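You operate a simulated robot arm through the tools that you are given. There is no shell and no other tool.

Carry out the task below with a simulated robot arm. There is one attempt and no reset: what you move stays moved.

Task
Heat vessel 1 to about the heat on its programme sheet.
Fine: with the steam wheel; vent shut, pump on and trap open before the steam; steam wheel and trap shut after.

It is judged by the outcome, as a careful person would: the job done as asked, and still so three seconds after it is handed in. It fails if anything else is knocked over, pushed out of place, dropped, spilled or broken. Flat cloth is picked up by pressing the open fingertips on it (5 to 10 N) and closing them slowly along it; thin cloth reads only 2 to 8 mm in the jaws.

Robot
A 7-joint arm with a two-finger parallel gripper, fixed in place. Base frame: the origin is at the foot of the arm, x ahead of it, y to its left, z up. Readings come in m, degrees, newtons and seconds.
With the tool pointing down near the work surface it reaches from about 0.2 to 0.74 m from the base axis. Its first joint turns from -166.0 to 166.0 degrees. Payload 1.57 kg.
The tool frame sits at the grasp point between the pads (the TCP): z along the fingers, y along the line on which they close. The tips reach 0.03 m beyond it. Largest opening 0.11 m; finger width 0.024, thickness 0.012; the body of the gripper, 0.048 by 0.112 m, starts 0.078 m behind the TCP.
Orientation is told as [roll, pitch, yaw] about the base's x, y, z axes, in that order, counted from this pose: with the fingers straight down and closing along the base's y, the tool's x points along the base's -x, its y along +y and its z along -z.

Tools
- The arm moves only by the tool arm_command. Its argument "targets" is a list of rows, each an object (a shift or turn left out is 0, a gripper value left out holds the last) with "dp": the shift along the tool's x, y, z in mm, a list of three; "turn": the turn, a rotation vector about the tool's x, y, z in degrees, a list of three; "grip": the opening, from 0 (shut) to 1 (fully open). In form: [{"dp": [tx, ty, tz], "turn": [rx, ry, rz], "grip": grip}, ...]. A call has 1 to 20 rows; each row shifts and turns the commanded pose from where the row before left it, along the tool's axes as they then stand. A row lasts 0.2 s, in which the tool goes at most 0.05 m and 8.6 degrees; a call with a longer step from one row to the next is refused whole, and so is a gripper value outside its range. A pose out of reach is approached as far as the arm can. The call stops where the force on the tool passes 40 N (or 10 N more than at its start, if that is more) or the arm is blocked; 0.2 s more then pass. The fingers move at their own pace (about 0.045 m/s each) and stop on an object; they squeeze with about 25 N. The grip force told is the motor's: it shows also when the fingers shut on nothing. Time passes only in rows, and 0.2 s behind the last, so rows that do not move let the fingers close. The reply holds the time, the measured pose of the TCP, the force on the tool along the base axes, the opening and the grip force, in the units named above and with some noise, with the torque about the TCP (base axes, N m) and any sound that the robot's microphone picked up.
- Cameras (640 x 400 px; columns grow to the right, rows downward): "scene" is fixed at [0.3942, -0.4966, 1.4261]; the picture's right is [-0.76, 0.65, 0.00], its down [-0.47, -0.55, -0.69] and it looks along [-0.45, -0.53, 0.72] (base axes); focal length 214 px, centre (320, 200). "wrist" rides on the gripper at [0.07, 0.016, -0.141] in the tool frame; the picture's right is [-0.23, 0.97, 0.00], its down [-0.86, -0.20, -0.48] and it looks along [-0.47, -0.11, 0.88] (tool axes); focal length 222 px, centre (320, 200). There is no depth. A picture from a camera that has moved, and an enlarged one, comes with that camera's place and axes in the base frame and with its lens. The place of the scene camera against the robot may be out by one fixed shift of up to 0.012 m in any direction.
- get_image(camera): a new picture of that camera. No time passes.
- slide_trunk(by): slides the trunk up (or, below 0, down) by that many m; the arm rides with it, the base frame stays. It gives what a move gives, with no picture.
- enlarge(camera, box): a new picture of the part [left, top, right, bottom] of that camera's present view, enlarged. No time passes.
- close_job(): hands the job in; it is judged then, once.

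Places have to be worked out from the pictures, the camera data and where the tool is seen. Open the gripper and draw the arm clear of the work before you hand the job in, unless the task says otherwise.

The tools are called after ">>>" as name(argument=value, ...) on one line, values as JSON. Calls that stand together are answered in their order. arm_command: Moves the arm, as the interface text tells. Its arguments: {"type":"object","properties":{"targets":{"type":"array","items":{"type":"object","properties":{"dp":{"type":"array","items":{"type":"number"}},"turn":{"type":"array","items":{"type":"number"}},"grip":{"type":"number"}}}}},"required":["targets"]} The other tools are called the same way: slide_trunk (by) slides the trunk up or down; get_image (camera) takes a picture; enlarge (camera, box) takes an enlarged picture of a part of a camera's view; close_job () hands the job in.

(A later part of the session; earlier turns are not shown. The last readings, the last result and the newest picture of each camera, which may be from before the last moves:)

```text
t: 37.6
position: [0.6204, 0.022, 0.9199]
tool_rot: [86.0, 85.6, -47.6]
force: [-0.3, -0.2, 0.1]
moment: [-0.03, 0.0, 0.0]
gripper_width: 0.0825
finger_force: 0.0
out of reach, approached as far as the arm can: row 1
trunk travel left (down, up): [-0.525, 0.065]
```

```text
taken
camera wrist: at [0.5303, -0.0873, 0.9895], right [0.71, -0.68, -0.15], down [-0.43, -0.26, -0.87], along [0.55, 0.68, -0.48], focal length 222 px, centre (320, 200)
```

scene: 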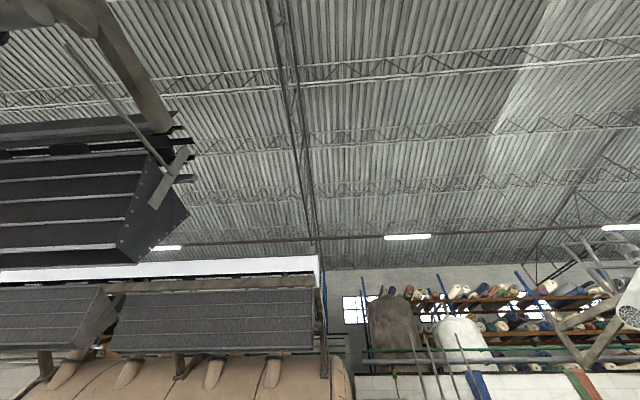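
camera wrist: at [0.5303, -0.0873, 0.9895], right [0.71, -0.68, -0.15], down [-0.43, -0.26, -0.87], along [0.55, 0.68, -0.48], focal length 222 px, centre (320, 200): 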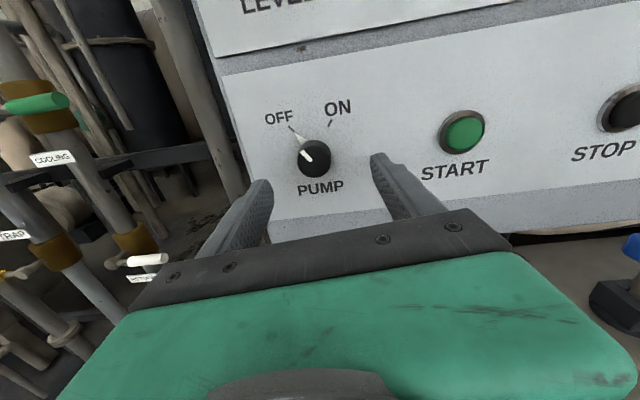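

The rehearsal worked and now gives an upright view: knob at OFF, ON about 65–70° clockwise. I'll check 16° more margin and then rotate back 84°, ready to grip.

>>> arm_command(targets=[{"turn": [0, 0, 8]}, {"turn": [0, 0, 8]}, {"dp": [0, 0, 0]}])

>>> arm_command(targets=[{"turn": [0, 0, -8.4]}, {"turn": [0, 0, -8.4]}, {"turn": [0, 0, -8.4]}, {"turn": [0, 0, -8.4]}, {"turn": [0, 0, -8.4]}, {"turn": [0, 0, -8.4]}, {"turn": [0, 0, -8.4]}, {"turn": [0, 0, -8.4]}, {"turn": [0, 0, -8.4]}])

>>> get_image(camera="wrist")

```text
t: 38.4
position: [0.619, 0.0212, 0.9183]
tool_rot: [-88.6, 78.5, 138.0]
force: [-0.5, -0.9, -0.7]
moment: [0.01, -0.01, 0.0]
gripper_width: 0.0823
finger_force: 0.1
trunk travel left (down, up): [-0.525, 0.065]
```

```text
t: 40.4
position: [0.6194, 0.0228, 0.9185]
tool_rot: [89.8, 25.7, -43.8]
force: [0.4, 0.2, -0.3]
moment: [-0.01, 0.02, 0.01]
gripper_width: 0.0823
finger_force: 0.0
trunk travel left (down, up): [-0.525, 0.065]
```

```text
taken
camera wrist: at [0.4817, -0.0413, 0.9639], right [0.46, -0.43, 0.78], down [0.16, -0.82, -0.55], along [0.87, 0.38, -0.3], focal length 222 px, centre (320, 200)
```

wrist: 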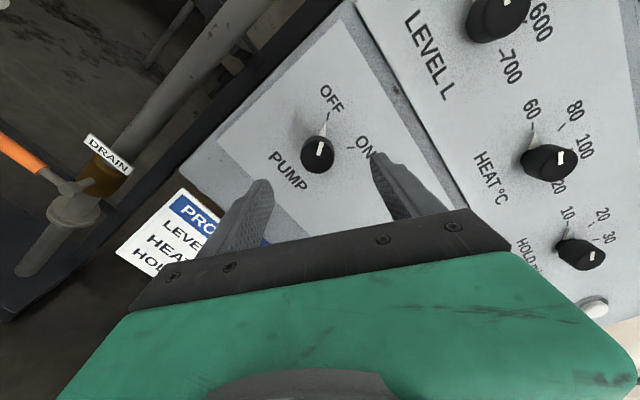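

The tool is level on the panel normal with about 76° of clockwise turn in hand. I'll centre by 7 mm, advance 58 mm over the knob and close.

>>> arm_command(targets=[{"dp": [6.7, 0, 0]}, {"dp": [0, 0, 15]}, {"dp": [0, 0, 15]}, {"dp": [0, 0, 15]}, {"dp": [0, 0, 7]}, {"dp": [0, 0, 6]}])

>>> get_image(camera="wrist")

```text
t: 41.8
position: [0.6538, 0.0673, 0.9217]
tool_rot: [89.7, 25.9, -43.8]
force: [0.0, 1.2, 1.2]
moment: [-0.01, 0.02, -0.02]
gripper_width: 0.0825
finger_force: 0.0
trunk travel left (down, up): [-0.525, 0.065]
```

```text
taken
camera wrist: at [0.5175, 0.0048, 0.9663], right [0.46, -0.43, 0.78], down [0.16, -0.82, -0.55], along [0.87, 0.38, -0.31], focal length 222 px, centre (320, 200)
```

wrist: 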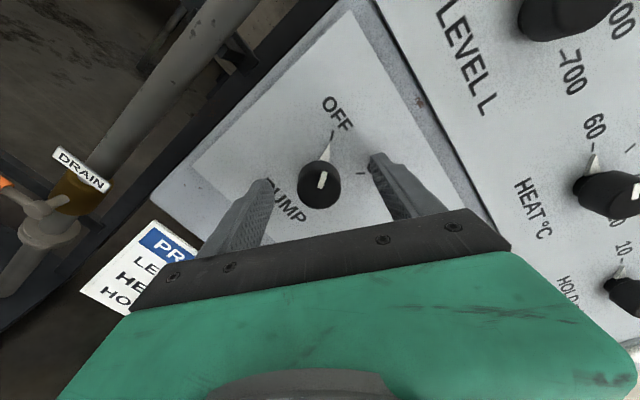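

The knob sits between the fingers with about 12 mm of overlap. I'll go 5 mm deeper and close.

>>> arm_command(targets=[{"dp": [0, 0, 5]}, {"grip": 0.5}, {"grip": 0.3}, {"grip": 0.2}, {"grip": 0.1}, {"grip": 0}, {"grip": 0}, {"grip": 0}])

>>> get_image(camera="wrist")

```text
t: 43.6
position: [0.6576, 0.0721, 0.9203]
tool_rot: [89.6, 25.9, -43.8]
force: [-3.3, 1.2, -8.6]
moment: [0.66, -0.69, -0.51]
gripper_width: 0.0345
finger_force: 41.3
trunk travel left (down, up): [-0.525, 0.065]
```

```text
taken
camera wrist: at [0.5208, 0.0087, 0.9656], right [0.46, -0.43, 0.78], down [0.16, -0.82, -0.55], along [0.87, 0.38, -0.31], focal length 222 px, centre (320, 200)
```

wrist: 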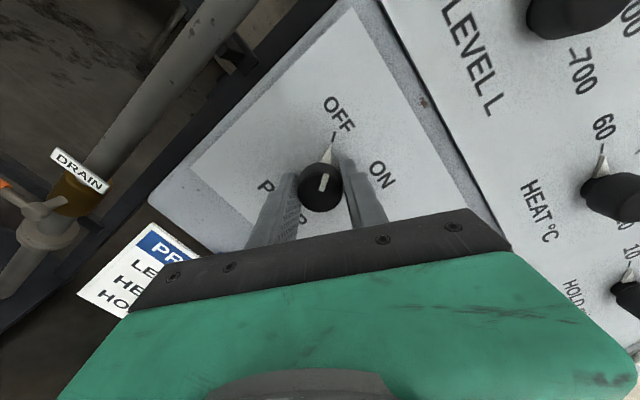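

The knob is gripped at 34.5 mm. I'll turn it clockwise about the tool axis, half the angle first.

>>> arm_command(targets=[{"turn": [0, 0, 7]}, {"turn": [0, 0, 7]}, {"turn": [0, 0, 7]}, {"turn": [0, 0, 7]}, {"turn": [0, 0, 7]}])

>>> get_image(camera="wrist")

```text
t: 44.8
position: [0.6581, 0.0715, 0.9213]
tool_rot: [89.4, 61.0, -44.4]
force: [-4.5, 1.4, -10.6]
moment: [0.72, -0.74, -0.58]
gripper_width: 0.0343
finger_force: 41.9
trunk travel left (down, up): [-0.525, 0.065]
```

```text
taken
camera wrist: at [0.5473, -0.0163, 0.9899], right [0.7, -0.66, 0.27], down [-0.16, -0.52, -0.84], along [0.7, 0.54, -0.47], focal length 222 px, centre (320, 200)
```

wrist: 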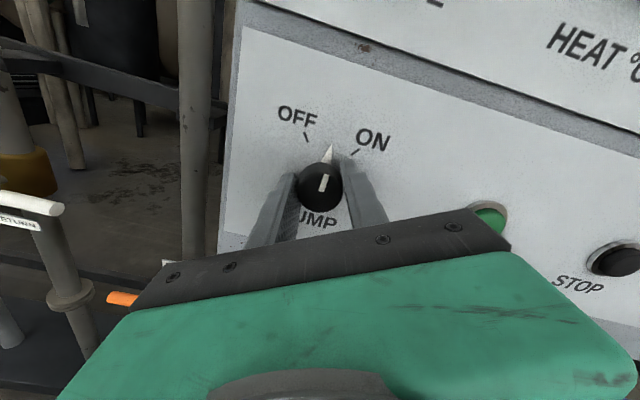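

The knob follows and now points between OFF and ON. I'll turn about 32° more.

>>> arm_command(targets=[{"turn": [0, 0, 7]}, {"turn": [0, 0, 7]}, {"turn": [0, 0, 7]}, {"turn": [0, 0, 6]}, {"turn": [0, 0, 5]}])

>>> get_image(camera="wrist")

>>> enlarge(camera="wrist", box=[240, 80, 400, 230])

```text
t: 46.0
position: [0.6586, 0.0708, 0.9213]
tool_rot: [-83.4, 87.2, 142.9]
force: [-4.0, 0.6, -8.7]
moment: [0.04, -0.06, -0.94]
gripper_width: 0.0342
finger_force: 42.1
trunk travel left (down, up): [-0.525, 0.065]
```

```text
taken
camera wrist: at [0.5762, -0.0439, 0.9901], right [0.69, -0.66, -0.28], down [-0.51, -0.18, -0.84], along [0.51, 0.72, -0.47], focal length 222 px, centre (320, 200)
```

wrist: 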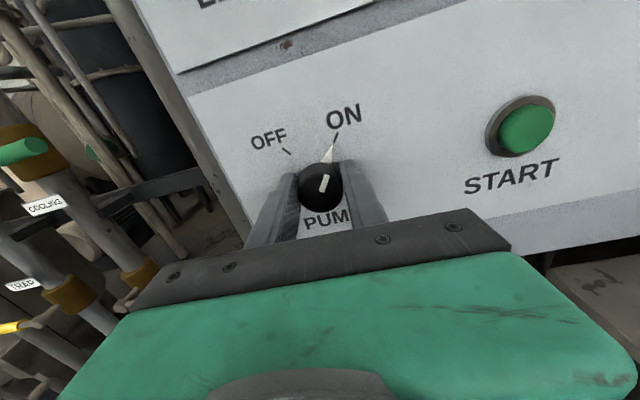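

```text
2.67 times, centred on (320, 155) of wrist
camera zoom: at [0.5762, -0.0439, 0.9901], right [0.69, -0.66, -0.28], down [-0.51, -0.18, -0.84], along [0.51, 0.72, -0.47], focal length 592 px, centre (320, 320)
```

zoom: 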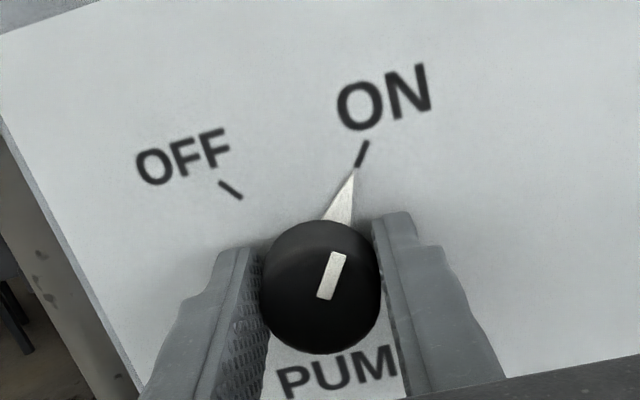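

The pointer is on the ON mark. I'll release, back straight out, and check the PUMP lamp.

>>> arm_command(targets=[{"grip": 0.7}, {"grip": 0.7}, {"grip": 0.7}, {"grip": 0.7}, {"dp": [0, 0, -30]}, {"dp": [0, 0, -40]}, {"dp": [0, 0, -40]}])

>>> get_image(camera="wrist")

>>> enlarge(camera="wrist", box=[0, 0, 640, 20])

```text
t: 47.6
position: [0.6024, 0.014, 0.925]
tool_rot: [-80.6, 87.1, 145.8]
force: [-0.7, -0.1, 0.3]
moment: [0.04, 0.0, -0.08]
gripper_width: 0.0768
finger_force: 0.2
out of reach, approached as far as the arm can: row 7
trunk travel left (down, up): [-0.525, 0.065]
```

```text
taken
camera wrist: at [0.5194, -0.1001, 0.9943], right [0.69, -0.67, -0.27], down [-0.51, -0.18, -0.84], along [0.51, 0.72, -0.47], focal length 222 px, centre (320, 200)
```

wrist: 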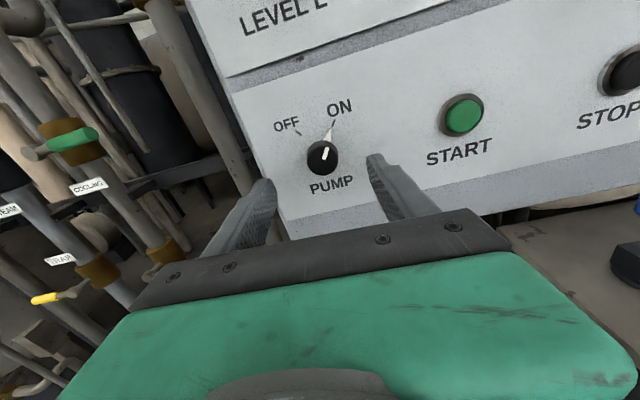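

```text
1.00 times, centred on (320, 10) of wrist (not enlarged: the box is as wide or as high as the picture)
camera zoom: at [0.5194, -0.1001, 0.9943], right [0.69, -0.67, -0.27], down [-0.51, -0.18, -0.84], along [0.51, 0.72, -0.47], focal length 222 px, centre (320, 390)
```

zoom: 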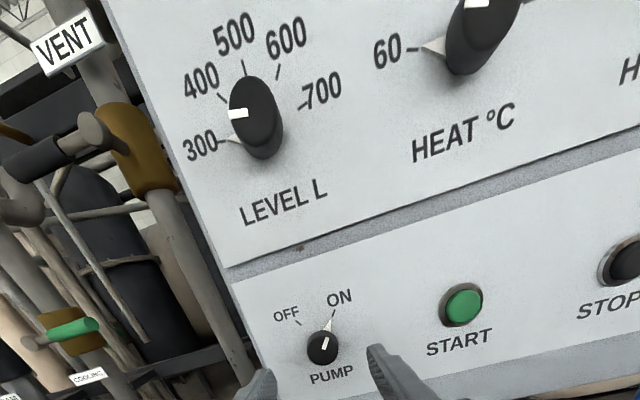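

The pump is on and the HEAT dial already sits at 60. The tool frame is now tool x up, tool y right along the panel and tool z along the heading, so I'll slide left at this depth with the fingers closed, toward the trap.

>>> arm_command(targets=[{"dp": [0, -42, 0], "grip": 0}, {"dp": [0, -42, 0]}, {"dp": [0, -42, 0]}, {"dp": [0, -42, 0]}, {"dp": [0, -42, 0]}, {"dp": [0, -42, 0]}, {"dp": [0, -42, 0]}, {"dp": [0, -42, 0]}, {"dp": [0, -42, 0]}])

>>> get_image(camera="wrist")

```text
t: 49.6
position: [0.602, 0.014, 0.9252]
tool_rot: [-80.3, 87.0, 145.8]
force: [0.6, -0.2, -0.2]
moment: [0.0, -0.01, 0.0]
gripper_width: 0.0003
finger_force: 21.3
out of reach, approached as far as the arm can: row 1, 2, 3, 4, 5, 6, 7, 8, 9
trunk travel left (down, up): [-0.525, 0.065]
```

```text
taken
camera wrist: at [0.5192, -0.0999, 0.9931], right [0.69, -0.67, -0.28], down [-0.51, -0.18, -0.84], along [0.51, 0.72, -0.47], focal length 222 px, centre (320, 200)
```

wrist: 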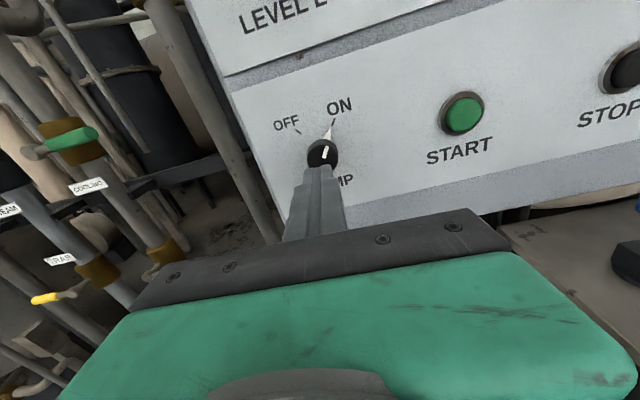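

The level pose is at the joint limit this close in, so I'll pitch the tool down about 24° to free the wrist and then slide left.

>>> arm_command(targets=[{"turn": [0, -8, 0]}, {"turn": [0, -8, 0]}, {"turn": [0, -8, 0]}])

>>> get_image(camera="wrist")

```text
t: 50.4
position: [0.6021, 0.0161, 0.9228]
tool_rot: [-6.9, 65.4, -140.0]
force: [0.6, 0.0, 0.9]
moment: [0.0, -0.01, 0.02]
gripper_width: 0.0001
finger_force: 21.5
trunk travel left (down, up): [-0.525, 0.065]
```

```text
taken
camera wrist: at [0.5491, -0.0717, 1.0431], right [0.63, -0.73, -0.26], down [-0.71, -0.41, -0.57], along [0.31, 0.54, -0.78], focal length 222 px, centre (320, 200)
```

wrist: 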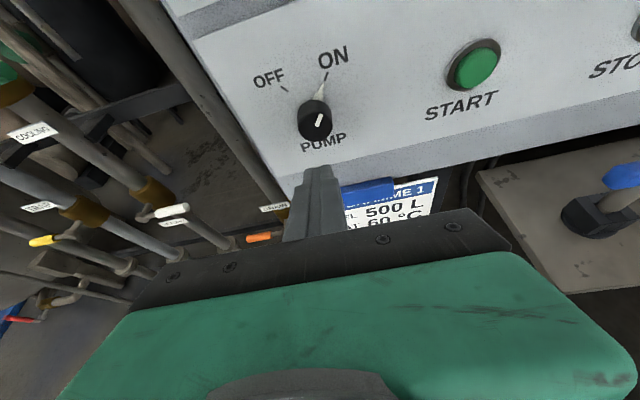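

>>> arm_command(targets=[{"dp": [0, -42, 0]}, {"dp": [0, -42, 0]}, {"dp": [0, -42, 0]}, {"dp": [0, -42, 0]}, {"dp": [0, -42, 0]}, {"dp": [0, -42, 0]}, {"dp": [0, -42, 0]}, {"dp": [0, -42, 0]}, {"dp": [0, -42, 0]}])

>>> get_image(camera="wrist")

```text
t: 52.4
position: [0.3269, 0.276, 0.9433]
tool_rot: [-6.5, 65.6, -139.6]
force: [0.0, -1.3, 0.0]
moment: [-0.03, 0.02, -0.02]
gripper_width: 0.0
finger_force: 21.0
trunk travel left (down, up): [-0.525, 0.065]
```

```text
taken
camera wrist: at [0.2749, 0.1886, 1.0629], right [0.63, -0.73, -0.25], down [-0.71, -0.41, -0.57], along [0.32, 0.54, -0.78], focal length 222 px, centre (320, 200)
```

wrist: 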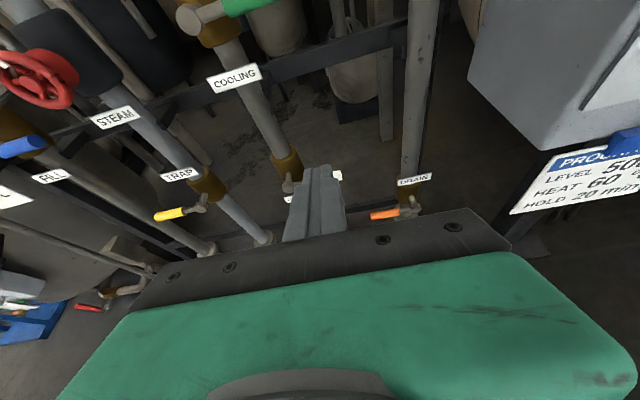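

Everything is now in one upright view: trap pivot near [0.251, 0.687, 0.705] with its yellow lever pointing left, and the steam wheel near [0.246, 0.692, 1.015]. I'll move left and down to in front of and above the yellow lever.

>>> arm_command(targets=[{"dp": [-11.2, -41, 15.3]}, {"dp": [-11.2, -41, 15.3]}, {"dp": [-11.2, -41, 15.3]}, {"dp": [-11.2, -41, 15.3]}, {"dp": [-11.2, -41, 15.3]}, {"dp": [-11.2, -41, 15.3]}, {"dp": [-11.2, -41, 15.3]}, {"dp": [-11.2, -41, 15.3]}, {"dp": [-11.2, -41, 15.3]}, {"dp": [-11.2, -41, 15.3]}])

>>> get_image(camera="wrist")

>>> enlarge(camera="wrist", box=[0, 0, 640, 20])

```text
t: 54.3
position: [0.3033, 0.3489, 0.9033]
tool_rot: [-13.2, 70.9, -155.9]
force: [1.3, 0.1, 0.1]
moment: [0.01, 0.0, 0.0]
gripper_width: 0.0
finger_force: 21.6
out of reach, approached as far as the arm can: row 1, 2, 3, 4, 5, 6, 7, 8, 9
trunk travel left (down, up): [-0.525, 0.065]
stopped in row 9: the arm was blocked; the commanded pose is now the measured one
```

```text
taken
camera wrist: at [0.2295, 0.2628, 1.0126], right [0.51, -0.81, -0.29], down [-0.73, -0.23, -0.64], along [0.45, 0.54, -0.71], focal length 222 px, centre (320, 200)
```

wrist: 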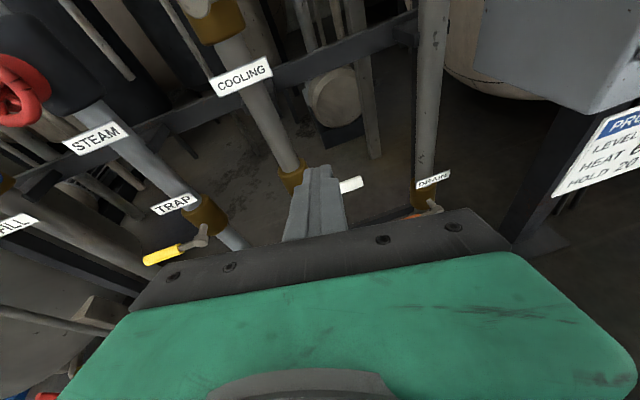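

```text
1.00 times, centred on (320, 10) of wrist (not enlarged: the box is as wide or as high as the picture)
camera zoom: at [0.2295, 0.2628, 1.0126], right [0.51, -0.81, -0.29], down [-0.73, -0.23, -0.64], along [0.45, 0.54, -0.71], focal length 222 px, centre (320, 390)
```

zoom: 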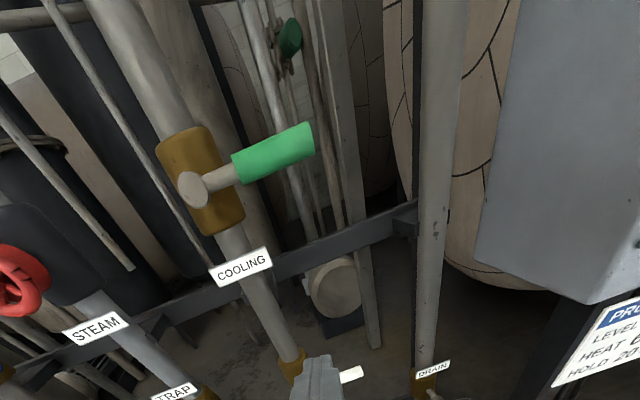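

This roll runs into a joint limit on the left side, so I'll roll the tool back about 56° and try again.

>>> arm_command(targets=[{"turn": [0, 0, -8]}, {"turn": [0, 0, -8]}, {"turn": [0, 0, -8]}, {"turn": [0, 0, -8]}, {"turn": [0, 0, -8]}, {"turn": [0, 0, -8]}, {"turn": [0, 0, -8]}])

>>> get_image(camera="wrist")

```text
t: 55.9
position: [0.3031, 0.3494, 0.9044]
tool_rot: [67.3, 36.2, -65.6]
force: [0.1, 0.3, -1.0]
moment: [0.0, 0.0, 0.0]
gripper_width: 0.0001
finger_force: 21.7
trunk travel left (down, up): [-0.525, 0.065]
```

```text
taken
camera wrist: at [0.1853, 0.3132, 1.0012], right [0.64, -0.49, 0.59], down [-0.19, -0.84, -0.5], along [0.75, 0.21, -0.63], focal length 222 px, centre (320, 200)
```

wrist: 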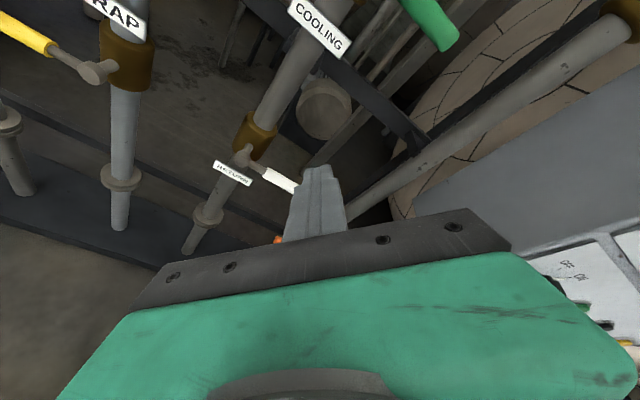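

>>> arm_command(targets=[{"dp": [24.7, -32.7, 4.3]}, {"dp": [24.7, -32.7, 4.3]}, {"dp": [24.7, -32.7, 4.3]}, {"dp": [24.7, -32.7, 4.3]}, {"dp": [24.7, -32.7, 4.3]}, {"dp": [24.7, -32.7, 4.3]}, {"dp": [24.7, -32.7, 4.3]}, {"dp": [24.7, -32.7, 4.3]}])

>>> get_image(camera="wrist")

```text
t: 56.6
position: [0.3275, 0.3217, 0.9158]
tool_rot: [70.0, 38.0, -74.1]
force: [-0.3, 0.2, -0.9]
moment: [-0.01, -0.01, 0.01]
gripper_width: 0.0
finger_force: 21.4
out of reach, approached as far as the arm can: row 1, 2, 3
trunk travel left (down, up): [-0.525, 0.065]
stopped in row 3: the arm was blocked; the commanded pose is now the measured one
```

```text
taken
camera wrist: at [0.2007, 0.3023, 1.0081], right [0.52, -0.62, 0.58], down [-0.32, -0.77, -0.55], along [0.79, 0.1, -0.6], focal length 222 px, centre (320, 200)
```

wrist: 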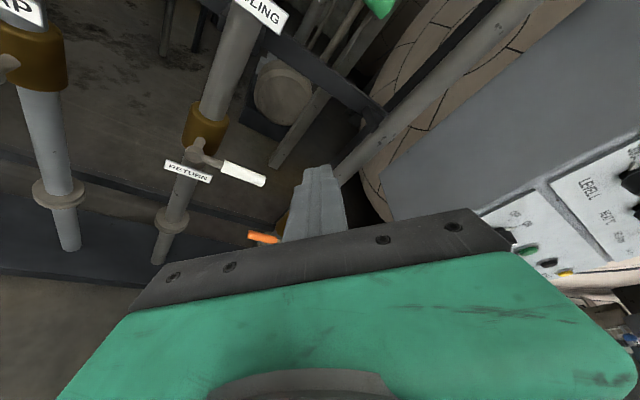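

The arm is in an awkward joint configuration. I'll bring the tool back to pointing straight down in this clear area to reset it.

>>> arm_command(targets=[{"turn": [6.35, -5.35, 0]}, {"turn": [6.35, -5.35, 0]}, {"turn": [6.35, -5.35, 0]}, {"turn": [6.35, -5.35, 0]}, {"turn": [6.35, -5.35, 0]}, {"turn": [6.35, -5.35, 0]}, {"turn": [6.35, -5.35, 0]}, {"turn": [6.35, -5.35, 0]}, {"turn": [6.35, -5.35, 0]}])

>>> get_image(camera="wrist")

```text
t: 57.4
position: [0.3095, 0.3326, 0.9044]
tool_rot: [61.2, 38.7, -65.9]
force: [0.5, -0.1, 0.7]
moment: [0.0, 0.0, 0.01]
gripper_width: 0.0001
finger_force: 21.5
out of reach, approached as far as the arm can: row 1, 2, 3
trunk travel left (down, up): [-0.525, 0.065]
stopped in row 3: the arm was blocked; the commanded pose is now the measured one
```

```text
taken
camera wrist: at [0.2027, 0.2887, 1.0113], right [0.72, -0.46, 0.52], down [-0.18, -0.85, -0.49], along [0.67, 0.26, -0.69], focal length 222 px, centre (320, 200)
```

wrist: 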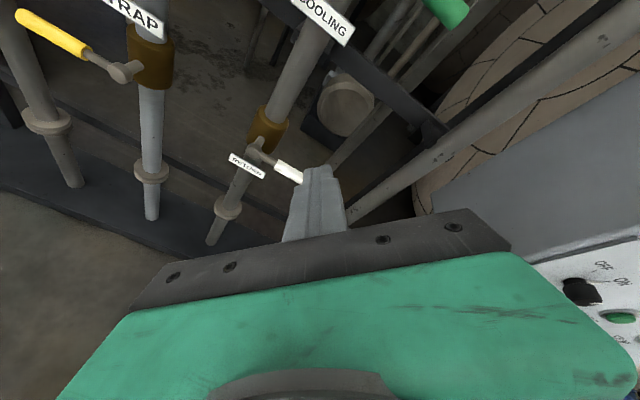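

Still blocked, so I'll try moving out and up, back along the way I came, to find a free direction.

>>> arm_command(targets=[{"dp": [21, 23, -12]}, {"dp": [21, 23, -12]}, {"dp": [21, 23, -12]}])

>>> arm_command(targets=[{"dp": [0, 0, 30]}, {"dp": [0, 0, 30]}])

```text
t: 58.2
position: [0.297, 0.295, 0.933]
tool_rot: [61.0, 38.7, -66.3]
force: [-0.3, -0.5, -0.1]
moment: [-0.01, -0.02, -0.03]
gripper_width: 0.0001
finger_force: 21.1
out of reach, approached as far as the arm can: row 1, 2, 3
trunk travel left (down, up): [-0.525, 0.065]
```

```text
t: 58.8
position: [0.3337, 0.3241, 0.9072]
tool_rot: [61.4, 39.9, -66.6]
force: [0.0, -0.1, -1.2]
moment: [0.03, 0.03, -0.02]
gripper_width: 0.0
finger_force: 21.3
out of reach, approached as far as the arm can: row 1, 2
trunk travel left (down, up): [-0.525, 0.065]
```

>>> arm_command(targets=[{"turn": [0, 0, 8.3]}, {"turn": [0, 0, 8.3]}, {"turn": [0, 0, 8.3]}, {"turn": [0, 0, 8.3]}])

>>> arm_command(targets=[{"turn": [0, -8, 0]}, {"turn": [0, -8, 0]}])

>>> get_image(camera="wrist")

```text
t: 59.8
position: [0.3351, 0.3247, 0.9063]
tool_rot: [29.7, 65.0, -105.0]
force: [-0.4, -0.5, 0.5]
moment: [0.01, 0.0, 0.03]
gripper_width: 0.0003
finger_force: 21.5
trunk travel left (down, up): [-0.525, 0.065]
```

```text
t: 60.5
position: [0.3652, 0.271, 0.8848]
tool_rot: [32.4, 59.6, -107.5]
force: [-1.1, 0.7, -0.3]
moment: [0.0, -0.02, -0.03]
gripper_width: 0.0003
finger_force: 21.4
out of reach, approached as far as the arm can: row 1, 2
trunk travel left (down, up): [-0.525, 0.065]
stopped in row 2: the arm was blocked; the commanded pose is now the measured one
```

```text
taken
camera wrist: at [0.2834, 0.2187, 1.0087], right [0.61, -0.79, 0.07], down [-0.61, -0.53, -0.59], along [0.5, 0.32, -0.81], focal length 222 px, centre (320, 200)
```

wrist: 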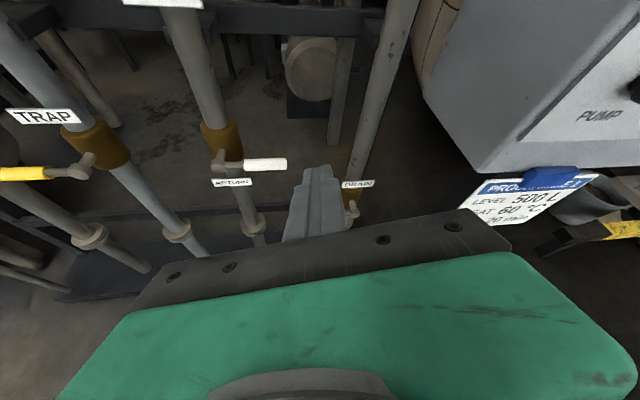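

>>> arm_command(targets=[{"dp": [-7.3, 42.8, 2.5]}, {"dp": [-7.3, 42.8, 2.5]}, {"dp": [-7.3, 42.8, 2.5]}, {"dp": [-7.3, 42.8, 2.5]}, {"dp": [-7.3, 42.8, 2.5]}, {"dp": [-7.3, 42.8, 2.5]}])

>>> get_image(camera="wrist")

```text
t: 61.9
position: [0.5377, 0.0781, 0.9056]
tool_rot: [31.5, 59.6, -108.4]
force: [0.2, 0.2, 0.7]
moment: [-0.01, 0.0, -0.01]
gripper_width: 0.0
finger_force: 21.6
trunk travel left (down, up): [-0.525, 0.065]
```

```text
taken
camera wrist: at [0.458, 0.026, 1.0301], right [0.61, -0.79, 0.06], down [-0.62, -0.53, -0.58], along [0.49, 0.32, -0.81], focal length 222 px, centre (320, 200)
```

wrist: 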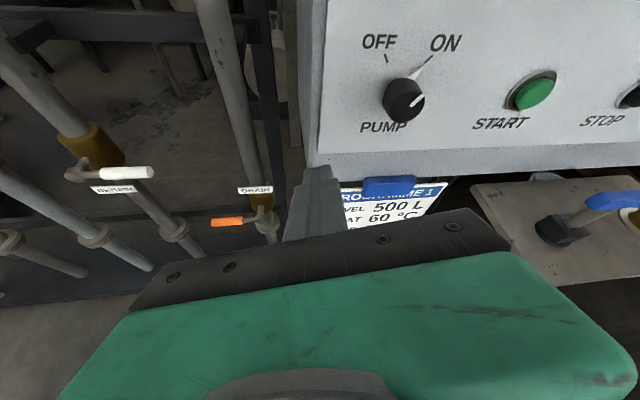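

This area is free. I'll roll back to the tool orientation I used at the vent, where the arm moved freely, and then go up and left from there.

>>> arm_command(targets=[{"turn": [0, 0, -8]}, {"turn": [0, 0, -8]}, {"turn": [0, 0, -8]}, {"turn": [0, 0, -8]}, {"turn": [0, 0, -8]}, {"turn": [0, 0, -8]}])

>>> get_image(camera="wrist")

```text
t: 63.3
position: [0.5387, 0.0789, 0.9071]
tool_rot: [62.2, 22.3, -65.0]
force: [-0.5, -0.7, 0.3]
moment: [0.02, 0.03, -0.01]
gripper_width: 0.0
finger_force: 21.7
trunk travel left (down, up): [-0.525, 0.065]
```

```text
taken
camera wrist: at [0.4185, 0.0609, 1.0062], right [0.64, -0.29, 0.71], down [-0.13, -0.95, -0.28], along [0.76, 0.09, -0.64], focal length 222 px, centre (320, 200)
```

wrist: 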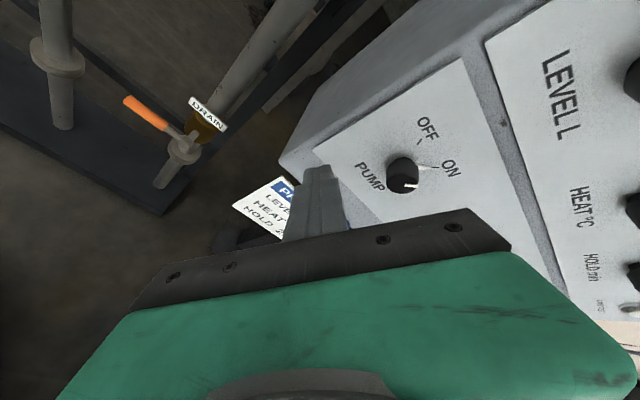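

>>> arm_command(targets=[{"dp": [30.5, 13.7, -15.9]}, {"dp": [30.5, 13.7, -15.9]}, {"dp": [30.5, 13.7, -15.9]}, {"dp": [30.5, 13.7, -15.9]}, {"dp": [30.5, 13.7, -15.9]}, {"dp": [30.5, 13.7, -15.9]}, {"dp": [30.5, 13.7, -15.9]}, {"dp": [30.5, 13.7, -15.9]}, {"dp": [30.5, 13.7, -15.9]}])

>>> get_image(camera="wrist")

```text
t: 65.3
position: [0.3973, 0.2185, 1.1656]
tool_rot: [60.8, 22.4, -65.8]
force: [-0.4, 0.7, 0.6]
moment: [-0.02, 0.03, -0.01]
gripper_width: 0.0
finger_force: 20.8
trunk travel left (down, up): [-0.525, 0.065]
```

```text
taken
camera wrist: at [0.2798, 0.2024, 1.2675], right [0.65, -0.29, 0.7], down [-0.14, -0.95, -0.27], along [0.75, 0.08, -0.66], focal length 222 px, centre (320, 200)
```

wrist: 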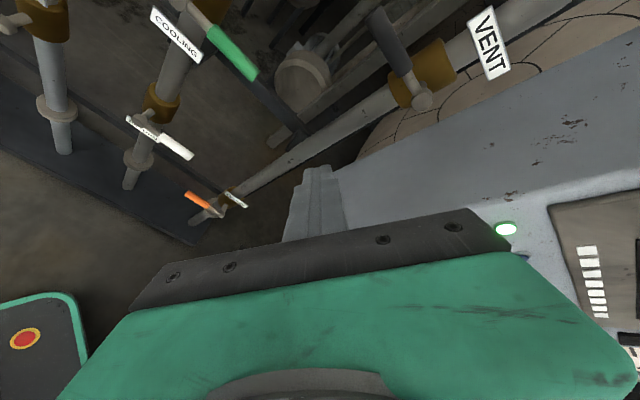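

The PUMP lamp is lit and the arm is free here. I'll swing the tool to point straight down to get a clean configuration.

>>> arm_command(targets=[{"turn": [7.15, -3.37, 0]}, {"turn": [7.15, -3.37, 0]}, {"turn": [7.15, -3.37, 0]}, {"turn": [7.15, -3.37, 0]}, {"turn": [7.15, -3.37, 0]}, {"turn": [7.15, -3.37, 0]}, {"turn": [7.15, -3.37, 0]}, {"turn": [7.15, -3.37, 0]}])

>>> get_image(camera="wrist")

```text
t: 67.1
position: [0.3967, 0.2201, 1.1736]
tool_rot: [1.0, 0.2, -78.8]
force: [-0.4, 0.6, 0.0]
moment: [-0.03, 0.01, 0.02]
gripper_width: 0.0
finger_force: 21.3
trunk travel left (down, up): [-0.525, 0.065]
```

```text
taken
camera wrist: at [0.398, 0.2911, 1.3143], right [1.0, -0.03, 0.02], down [-0.04, -0.88, 0.47], along [0.0, -0.47, -0.88], focal length 222 px, centre (320, 200)
```

wrist: 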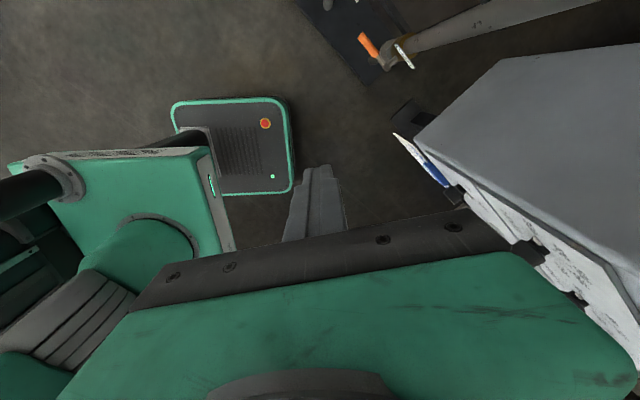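

The tool is straight down again, and the limit I kept hitting was wrist roll relative to the arm's azimuth. I'll move to the left side at f≈0.39 and yaw to +46°, which is mid-range there.

>>> arm_command(targets=[{"dp": [31.5, -27.4, 7.8]}, {"dp": [31.5, -27.4, 7.8]}, {"dp": [31.5, -27.4, 7.8]}, {"dp": [31.5, -27.4, 7.8]}, {"dp": [31.5, -27.4, 7.8]}, {"dp": [31.5, -27.4, 7.8]}, {"dp": [31.5, -27.4, 7.8]}, {"dp": [31.5, -27.4, 7.8]}, {"dp": [31.5, -27.4, 7.8]}])

>>> arm_command(targets=[{"turn": [0, 0, -8.4]}, {"turn": [0, 0, -8.4]}, {"turn": [0, 0, -8.4]}, {"turn": [0, 0, -8.4]}, {"turn": [0, 0, -8.4]}, {"turn": [0, 0, -8.4]}, {"turn": [0, 0, -8.4]}, {"turn": [0, 0, -8.4]}, {"turn": [0, 0, -8.4]}, {"turn": [0, 0, -8.4]}, {"turn": [0, 0, -8.4]}, {"turn": [0, 0, -8.4]}, {"turn": [0, 0, -8.4]}, {"turn": [0, 0, -8.4]}, {"turn": [0, 0, -8.4]}])

>>> get_image(camera="wrist")

```text
t: 69.1
position: [0.1003, 0.4526, 1.0978]
tool_rot: [1.2, 0.1, -78.8]
force: [0.7, 0.3, -0.2]
moment: [-0.03, 0.04, -0.01]
gripper_width: 0.0
finger_force: 21.1
trunk travel left (down, up): [-0.525, 0.065]
```

```text
t: 72.3
position: [0.1019, 0.4509, 1.1]
tool_rot: [-0.5, -1.1, 47.3]
force: [-0.1, 0.1, -0.5]
moment: [0.0, 0.01, 0.01]
gripper_width: 0.0
finger_force: 21.3
trunk travel left (down, up): [-0.525, 0.065]
```

```text
taken
camera wrist: at [0.0407, 0.4097, 1.2382], right [-0.56, 0.83, 0.0], down [0.72, 0.49, 0.5], along [0.41, 0.28, -0.87], focal length 222 px, centre (320, 200)
```

wrist: 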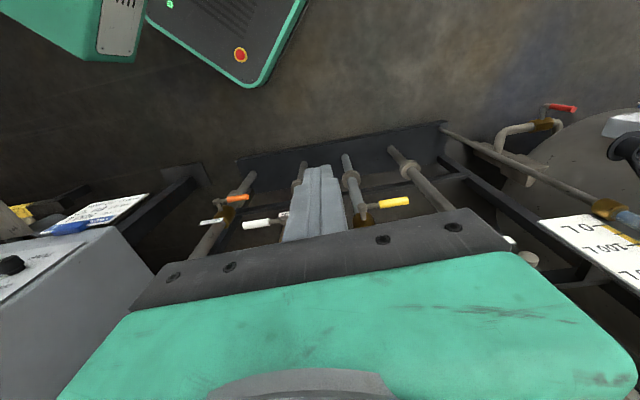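

Clean configuration. Now I'll tilt the tool toward the rack in steps and see how far it goes.

>>> arm_command(targets=[{"turn": [0, -8, 0]}, {"turn": [0, -8, 0]}, {"turn": [0, -8, 0]}, {"turn": [0, -8, 0]}, {"turn": [0, -8, 0]}, {"turn": [0, -8, 0]}, {"turn": [0, -8, 0]}, {"turn": [0, -8, 0]}])

>>> get_image(camera="wrist")

```text
t: 74.0
position: [0.1798, 0.4466, 1.1265]
tool_rot: [5.7, -56.8, 31.9]
force: [-0.1, -0.5, 0.7]
moment: [-0.01, 0.0, 0.01]
gripper_width: 0.0001
finger_force: 21.1
trunk travel left (down, up): [-0.525, 0.065]
stopped in row 8: the arm was blocked; the commanded pose is now the measured one
```

```text
taken
camera wrist: at [0.0459, 0.3654, 1.1446], right [-0.47, 0.85, 0.24], down [0.2, -0.16, 0.97], along [0.86, 0.51, -0.1], focal length 222 px, centre (320, 200)
```

wrist: 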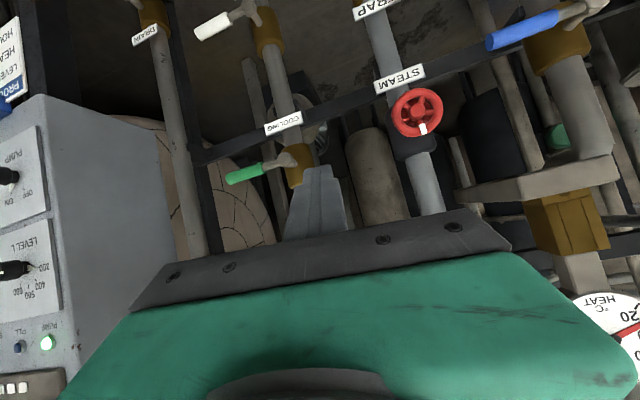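

The steam wheel is confirmed at about [0.246, 0.692, 1.014] and is roughly 8 cm across, so the gripper can span it. A HEAT °C dial gauge also shows up at the upper left of the rack. I'll move now to just above and in front of the yellow trap lever.

>>> arm_command(targets=[{"dp": [22.5, 20.2, 24]}, {"dp": [22.5, 20.2, 24]}, {"dp": [22.5, 20.2, 24]}, {"dp": [22.5, 20.2, 24]}, {"dp": [22.5, 20.2, 24]}, {"dp": [22.5, 20.2, 24]}, {"dp": [22.5, 20.2, 24]}, {"dp": [22.5, 20.2, 24]}, {"dp": [22.5, 20.2, 24]}, {"dp": [22.5, 20.2, 24]}])

>>> get_image(camera="wrist")

```text
t: 76.3
position: [0.1297, 0.701, 0.9036]
tool_rot: [19.7, -57.9, 17.9]
force: [0.6, -0.4, 0.6]
moment: [0.02, 0.03, 0.03]
gripper_width: 0.0
finger_force: 20.8
trunk travel left (down, up): [-0.525, 0.065]
stopped in row 10: the arm was blocked; the commanded pose is now the measured one
```

```text
taken
camera wrist: at [-0.0073, 0.6224, 0.9156], right [-0.43, 0.82, 0.37], down [0.23, -0.29, 0.93], along [0.87, 0.48, -0.06], focal length 222 px, centre (320, 200)
```

wrist: 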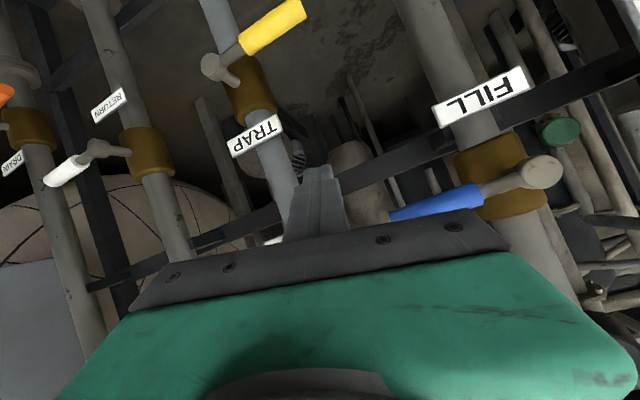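

The fingertips are in front of the rack below the blue FILL lever, touching nothing, but the arm won't reach lower from this trunk height. I'll lower the trunk 0.12 m instead.

>>> slide_trunk(by=-0.12)

>>> get_image(camera="wrist")

```text
t: 77.8
position: [0.1298, 0.6996, 0.781]
tool_rot: [19.6, -57.9, 18.0]
force: [0.2, -0.5, -0.7]
moment: [0.03, 0.0, 0.02]
gripper_width: 0.0
finger_force: 20.7
trunk travel left (down, up): [-0.405, 0.185]
```

```text
taken
camera wrist: at [-0.0077, 0.6219, 0.7947], right [-0.43, 0.83, 0.36], down [0.23, -0.29, 0.93], along [0.87, 0.48, -0.06], focal length 222 px, centre (320, 200)
```

wrist: 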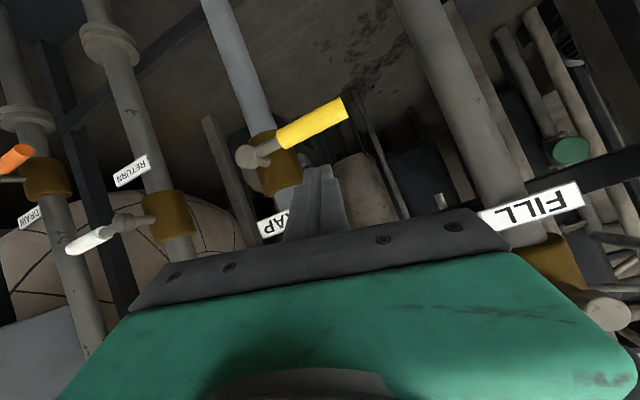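

The yellow grip spans about u −0.42 to −0.345 at z≈0.70, and the fingertips are above it at z≈0.766. I'll go forward 6 cm to get over the lever.

>>> arm_command(targets=[{"dp": [-14, 6, 25.7]}, {"dp": [-14, 6, 25.7]}])

>>> get_image(camera="wrist")

```text
t: 78.5
position: [0.1641, 0.7434, 0.7805]
tool_rot: [19.2, -57.9, 18.8]
force: [-0.6, -0.1, -1.1]
moment: [0.01, 0.02, -0.01]
gripper_width: 0.0001
finger_force: 21.4
trunk travel left (down, up): [-0.405, 0.185]
```

```text
taken
camera wrist: at [0.028, 0.6647, 0.7932], right [-0.44, 0.82, 0.36], down [0.23, -0.29, 0.93], along [0.87, 0.49, -0.07], focal length 222 px, centre (320, 200)
```

wrist: 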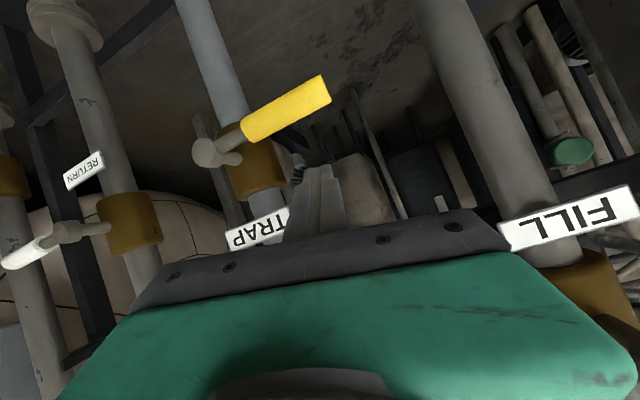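

The fingertips are above the grip about 95 mm out from the pivot. I'll press down along the first part of the arc and check that the lever follows.

>>> arm_command(targets=[{"dp": [6.4, -2.1, 10.9]}, {"dp": [6.4, -2.1, 10.9]}, {"dp": [7.5, -2.5, 4.6]}, {"dp": [7.5, -2.5, 4.6]}, {"dp": [10.4, -1.5, 6]}, {"dp": [10.4, -1.5, 6]}, {"dp": [10, -3, 6.1]}, {"dp": [10, -3, 6.1]}])

>>> get_image(camera="wrist")

```text
t: 80.2
position: [0.1765, 0.7485, 0.6914]
tool_rot: [19.3, -57.8, 18.6]
force: [1.8, 1.3, 2.3]
moment: [0.04, -0.14, -0.01]
gripper_width: 0.0001
finger_force: 21.2
trunk travel left (down, up): [-0.405, 0.185]
```

```text
taken
camera wrist: at [0.0405, 0.6704, 0.7047], right [-0.44, 0.82, 0.36], down [0.23, -0.29, 0.93], along [0.87, 0.49, -0.07], focal length 222 px, centre (320, 200)
```

wrist: 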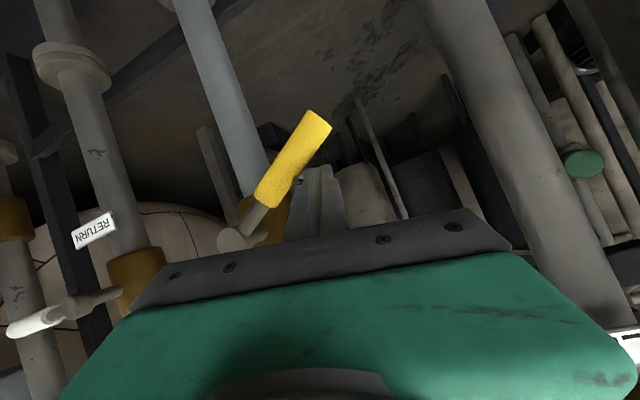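

The lever is swinging down under light force. I'll continue along the arc until it lies along the pipe.

>>> arm_command(targets=[{"dp": [8, -7.1, 6]}, {"dp": [8, -7.1, 6]}, {"dp": [6.4, -8.3, 5.3]}, {"dp": [6.4, -8.3, 5.3]}, {"dp": [3.5, -10.8, 4.3]}, {"dp": [3.5, -10.8, 4.3]}, {"dp": [1.1, -11.3, 3.2]}, {"dp": [1.1, -11.3, 3.2]}])

>>> get_image(camera="wrist")

```text
t: 82.0
position: [0.2228, 0.7027, 0.6267]
tool_rot: [19.4, -57.8, 18.6]
force: [-3.4, 3.0, 4.2]
moment: [0.0, -0.09, 0.02]
gripper_width: 0.0
finger_force: 21.0
trunk travel left (down, up): [-0.405, 0.185]
```

```text
taken
camera wrist: at [0.0874, 0.6247, 0.641], right [-0.44, 0.82, 0.36], down [0.23, -0.29, 0.93], along [0.87, 0.49, -0.06], focal length 222 px, centre (320, 200)
```

wrist: 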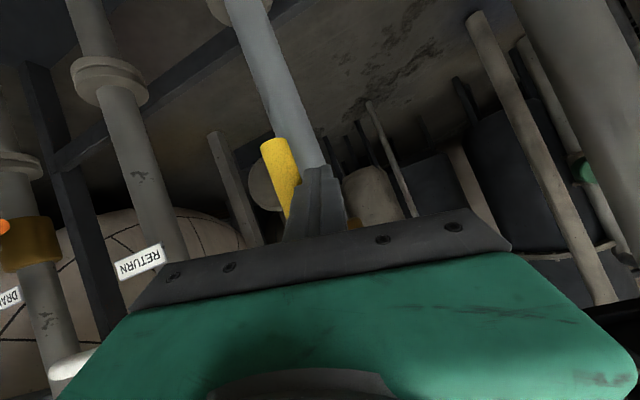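

The lever end now sits straight below its pivot. I'll nudge a few more millimetres to confirm it is at its stop.

>>> arm_command(targets=[{"dp": [-0.6, -4, 0.3]}, {"dp": [-0.6, -4, 0.3]}, {"dp": [0, 0, 0]}])

>>> get_image(camera="wrist")

```text
t: 82.9
position: [0.2239, 0.7031, 0.6272]
tool_rot: [20.5, -57.6, 18.6]
force: [-24.6, 9.4, -4.5]
moment: [-0.02, 0.04, 0.15]
gripper_width: 0.0
finger_force: 21.2
trunk travel left (down, up): [-0.405, 0.185]
stopped in row 3: the force on the tool passed its limit at 41 N (the readings are from after the stop); the commanded pose is now the measured one
```

```text
taken
camera wrist: at [0.089, 0.6224, 0.6417], right [-0.45, 0.81, 0.37], down [0.24, -0.29, 0.92], along [0.86, 0.5, -0.07], focal length 222 px, centre (320, 200)
```

wrist: 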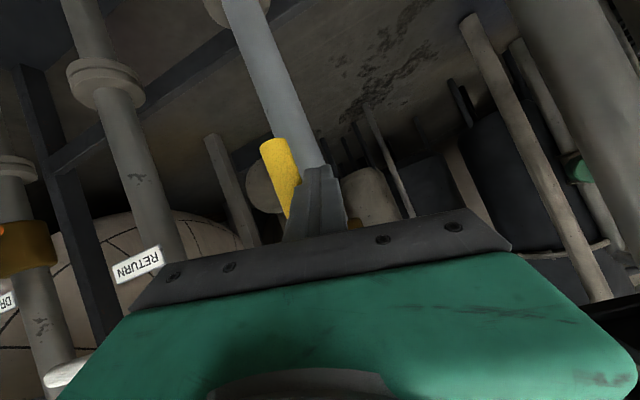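

The trap lever is hard against its stop and vertical, so the trap is open. I'll back off to the left and out, then raise the trunk.

>>> arm_command(targets=[{"dp": [2.5, 10, -1]}, {"dp": [2.5, 10, -1]}, {"dp": [16.5, -7, -30]}, {"dp": [16.5, -7, -30]}, {"dp": [16.5, -7, -30]}, {"dp": [16.5, -7, -30]}])

>>> slide_trunk(by=0.12)

>>> get_image(camera="wrist")

```text
t: 84.5
position: [0.1706, 0.5982, 0.6208]
tool_rot: [18.8, -57.8, 14.4]
force: [0.5, 0.5, -0.3]
moment: [0.02, -0.03, 0.02]
gripper_width: 0.0
finger_force: 21.5
trunk travel left (down, up): [-0.405, 0.185]
stopped in row 6: the arm was blocked; the commanded pose is now the measured one
```

```text
t: 86.0
position: [0.1695, 0.5983, 0.7403]
tool_rot: [18.6, -57.8, 14.6]
force: [0.9, -0.2, -0.7]
moment: [-0.01, 0.0, 0.0]
gripper_width: 0.0
finger_force: 21.3
trunk travel left (down, up): [-0.525, 0.065]
```

```text
taken
camera wrist: at [0.028, 0.531, 0.754], right [-0.37, 0.86, 0.36], down [0.21, -0.3, 0.93], along [0.9, 0.42, -0.07], focal length 222 px, centre (320, 200)
```

wrist: 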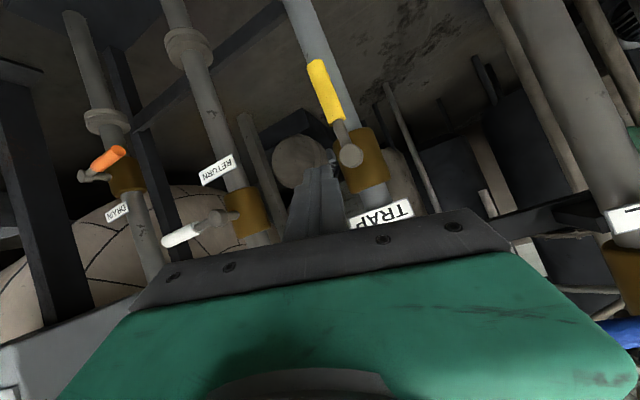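

The trap lever lies along the pipe. Next I'll raise the tool to steam-wheel height at this depth and level it toward the wheel.

>>> arm_command(targets=[{"dp": [-32.8, 6.6, -19.6]}, {"dp": [-32.8, 6.6, -19.6]}, {"dp": [-32.8, 6.6, -19.6]}, {"dp": [-32.8, 6.6, -19.6]}, {"dp": [-32.8, 6.6, -19.6]}, {"dp": [-32.8, 6.6, -19.6]}, {"dp": [-32.8, 6.6, -19.6]}])

>>> arm_command(targets=[{"turn": [-4.04, -6.87, 0]}, {"turn": [-4.04, -6.87, 0]}, {"turn": [-4.04, -6.87, 0]}, {"turn": [-4.04, -6.87, 0]}])

>>> get_image(camera="wrist")

```text
t: 87.6
position: [0.1685, 0.5975, 1.0116]
tool_rot: [18.6, -57.7, 14.8]
force: [0.0, 0.4, 0.4]
moment: [-0.01, 0.02, 0.02]
gripper_width: 0.0002
finger_force: 21.6
trunk travel left (down, up): [-0.525, 0.065]
```

```text
t: 88.6
position: [0.1852, 0.5983, 1.026]
tool_rot: [93.6, -74.6, -48.6]
force: [0.1, -0.2, -0.1]
moment: [0.02, 0.02, 0.0]
gripper_width: 0.0
finger_force: 21.2
trunk travel left (down, up): [-0.525, 0.065]
```

```text
taken
camera wrist: at [0.0615, 0.5247, 0.9601], right [-0.62, 0.62, 0.48], down [-0.05, -0.64, 0.76], along [0.78, 0.45, 0.43], focal length 222 px, centre (320, 200)
```

wrist: 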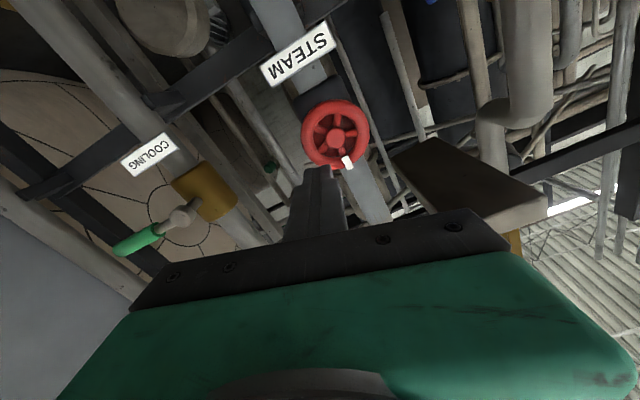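

The tool is level in front of the steam wheel, which I place at about [0.246, 0.692, 1.019] with a 76 mm diameter. I'll open the gripper fully and pre-rotate clockwise 48° so I have plenty of counter-clockwise turn for opening.

>>> arm_command(targets=[{"turn": [0, 0, 8], "grip": 1}, {"turn": [0, 0, 8]}, {"turn": [0, 0, 8]}, {"turn": [0, 0, 8]}, {"turn": [0, 0, 8]}, {"turn": [0, 0, 8]}])

>>> get_image(camera="wrist")

>>> enlarge(camera="wrist", box=[240, 90, 400, 190])

```text
t: 90.0
position: [0.1846, 0.5963, 1.0122]
tool_rot: [90.2, -27.6, -45.2]
force: [-0.8, -0.4, 0.5]
moment: [-0.03, 0.02, -0.03]
gripper_width: 0.1101
finger_force: 0.0
trunk travel left (down, up): [-0.525, 0.065]
```

```text
taken
camera wrist: at [0.0365, 0.5462, 0.9933], right [-0.18, 0.17, 0.97], down [0.26, -0.94, 0.22], along [0.95, 0.29, 0.12], focal length 222 px, centre (320, 200)
```

wrist: 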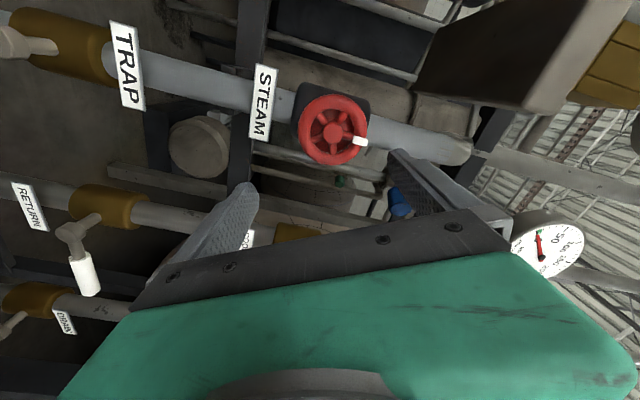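

```text
4.00 times, centred on (320, 140) of wrist
camera zoom: at [0.0365, 0.5462, 0.9933], right [-0.18, 0.17, 0.97], down [0.26, -0.94, 0.22], along [0.95, 0.29, 0.12], focal length 888 px, centre (320, 440)
```

zoom: 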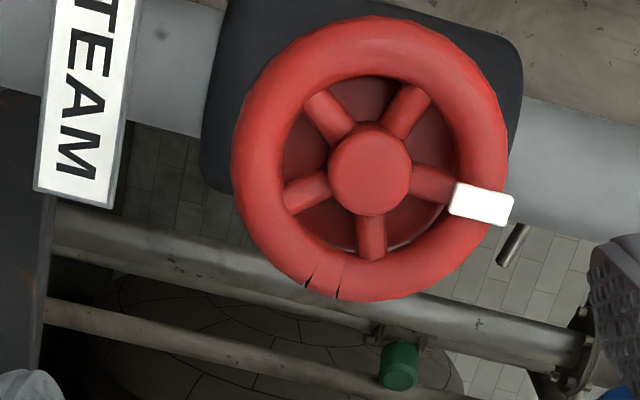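

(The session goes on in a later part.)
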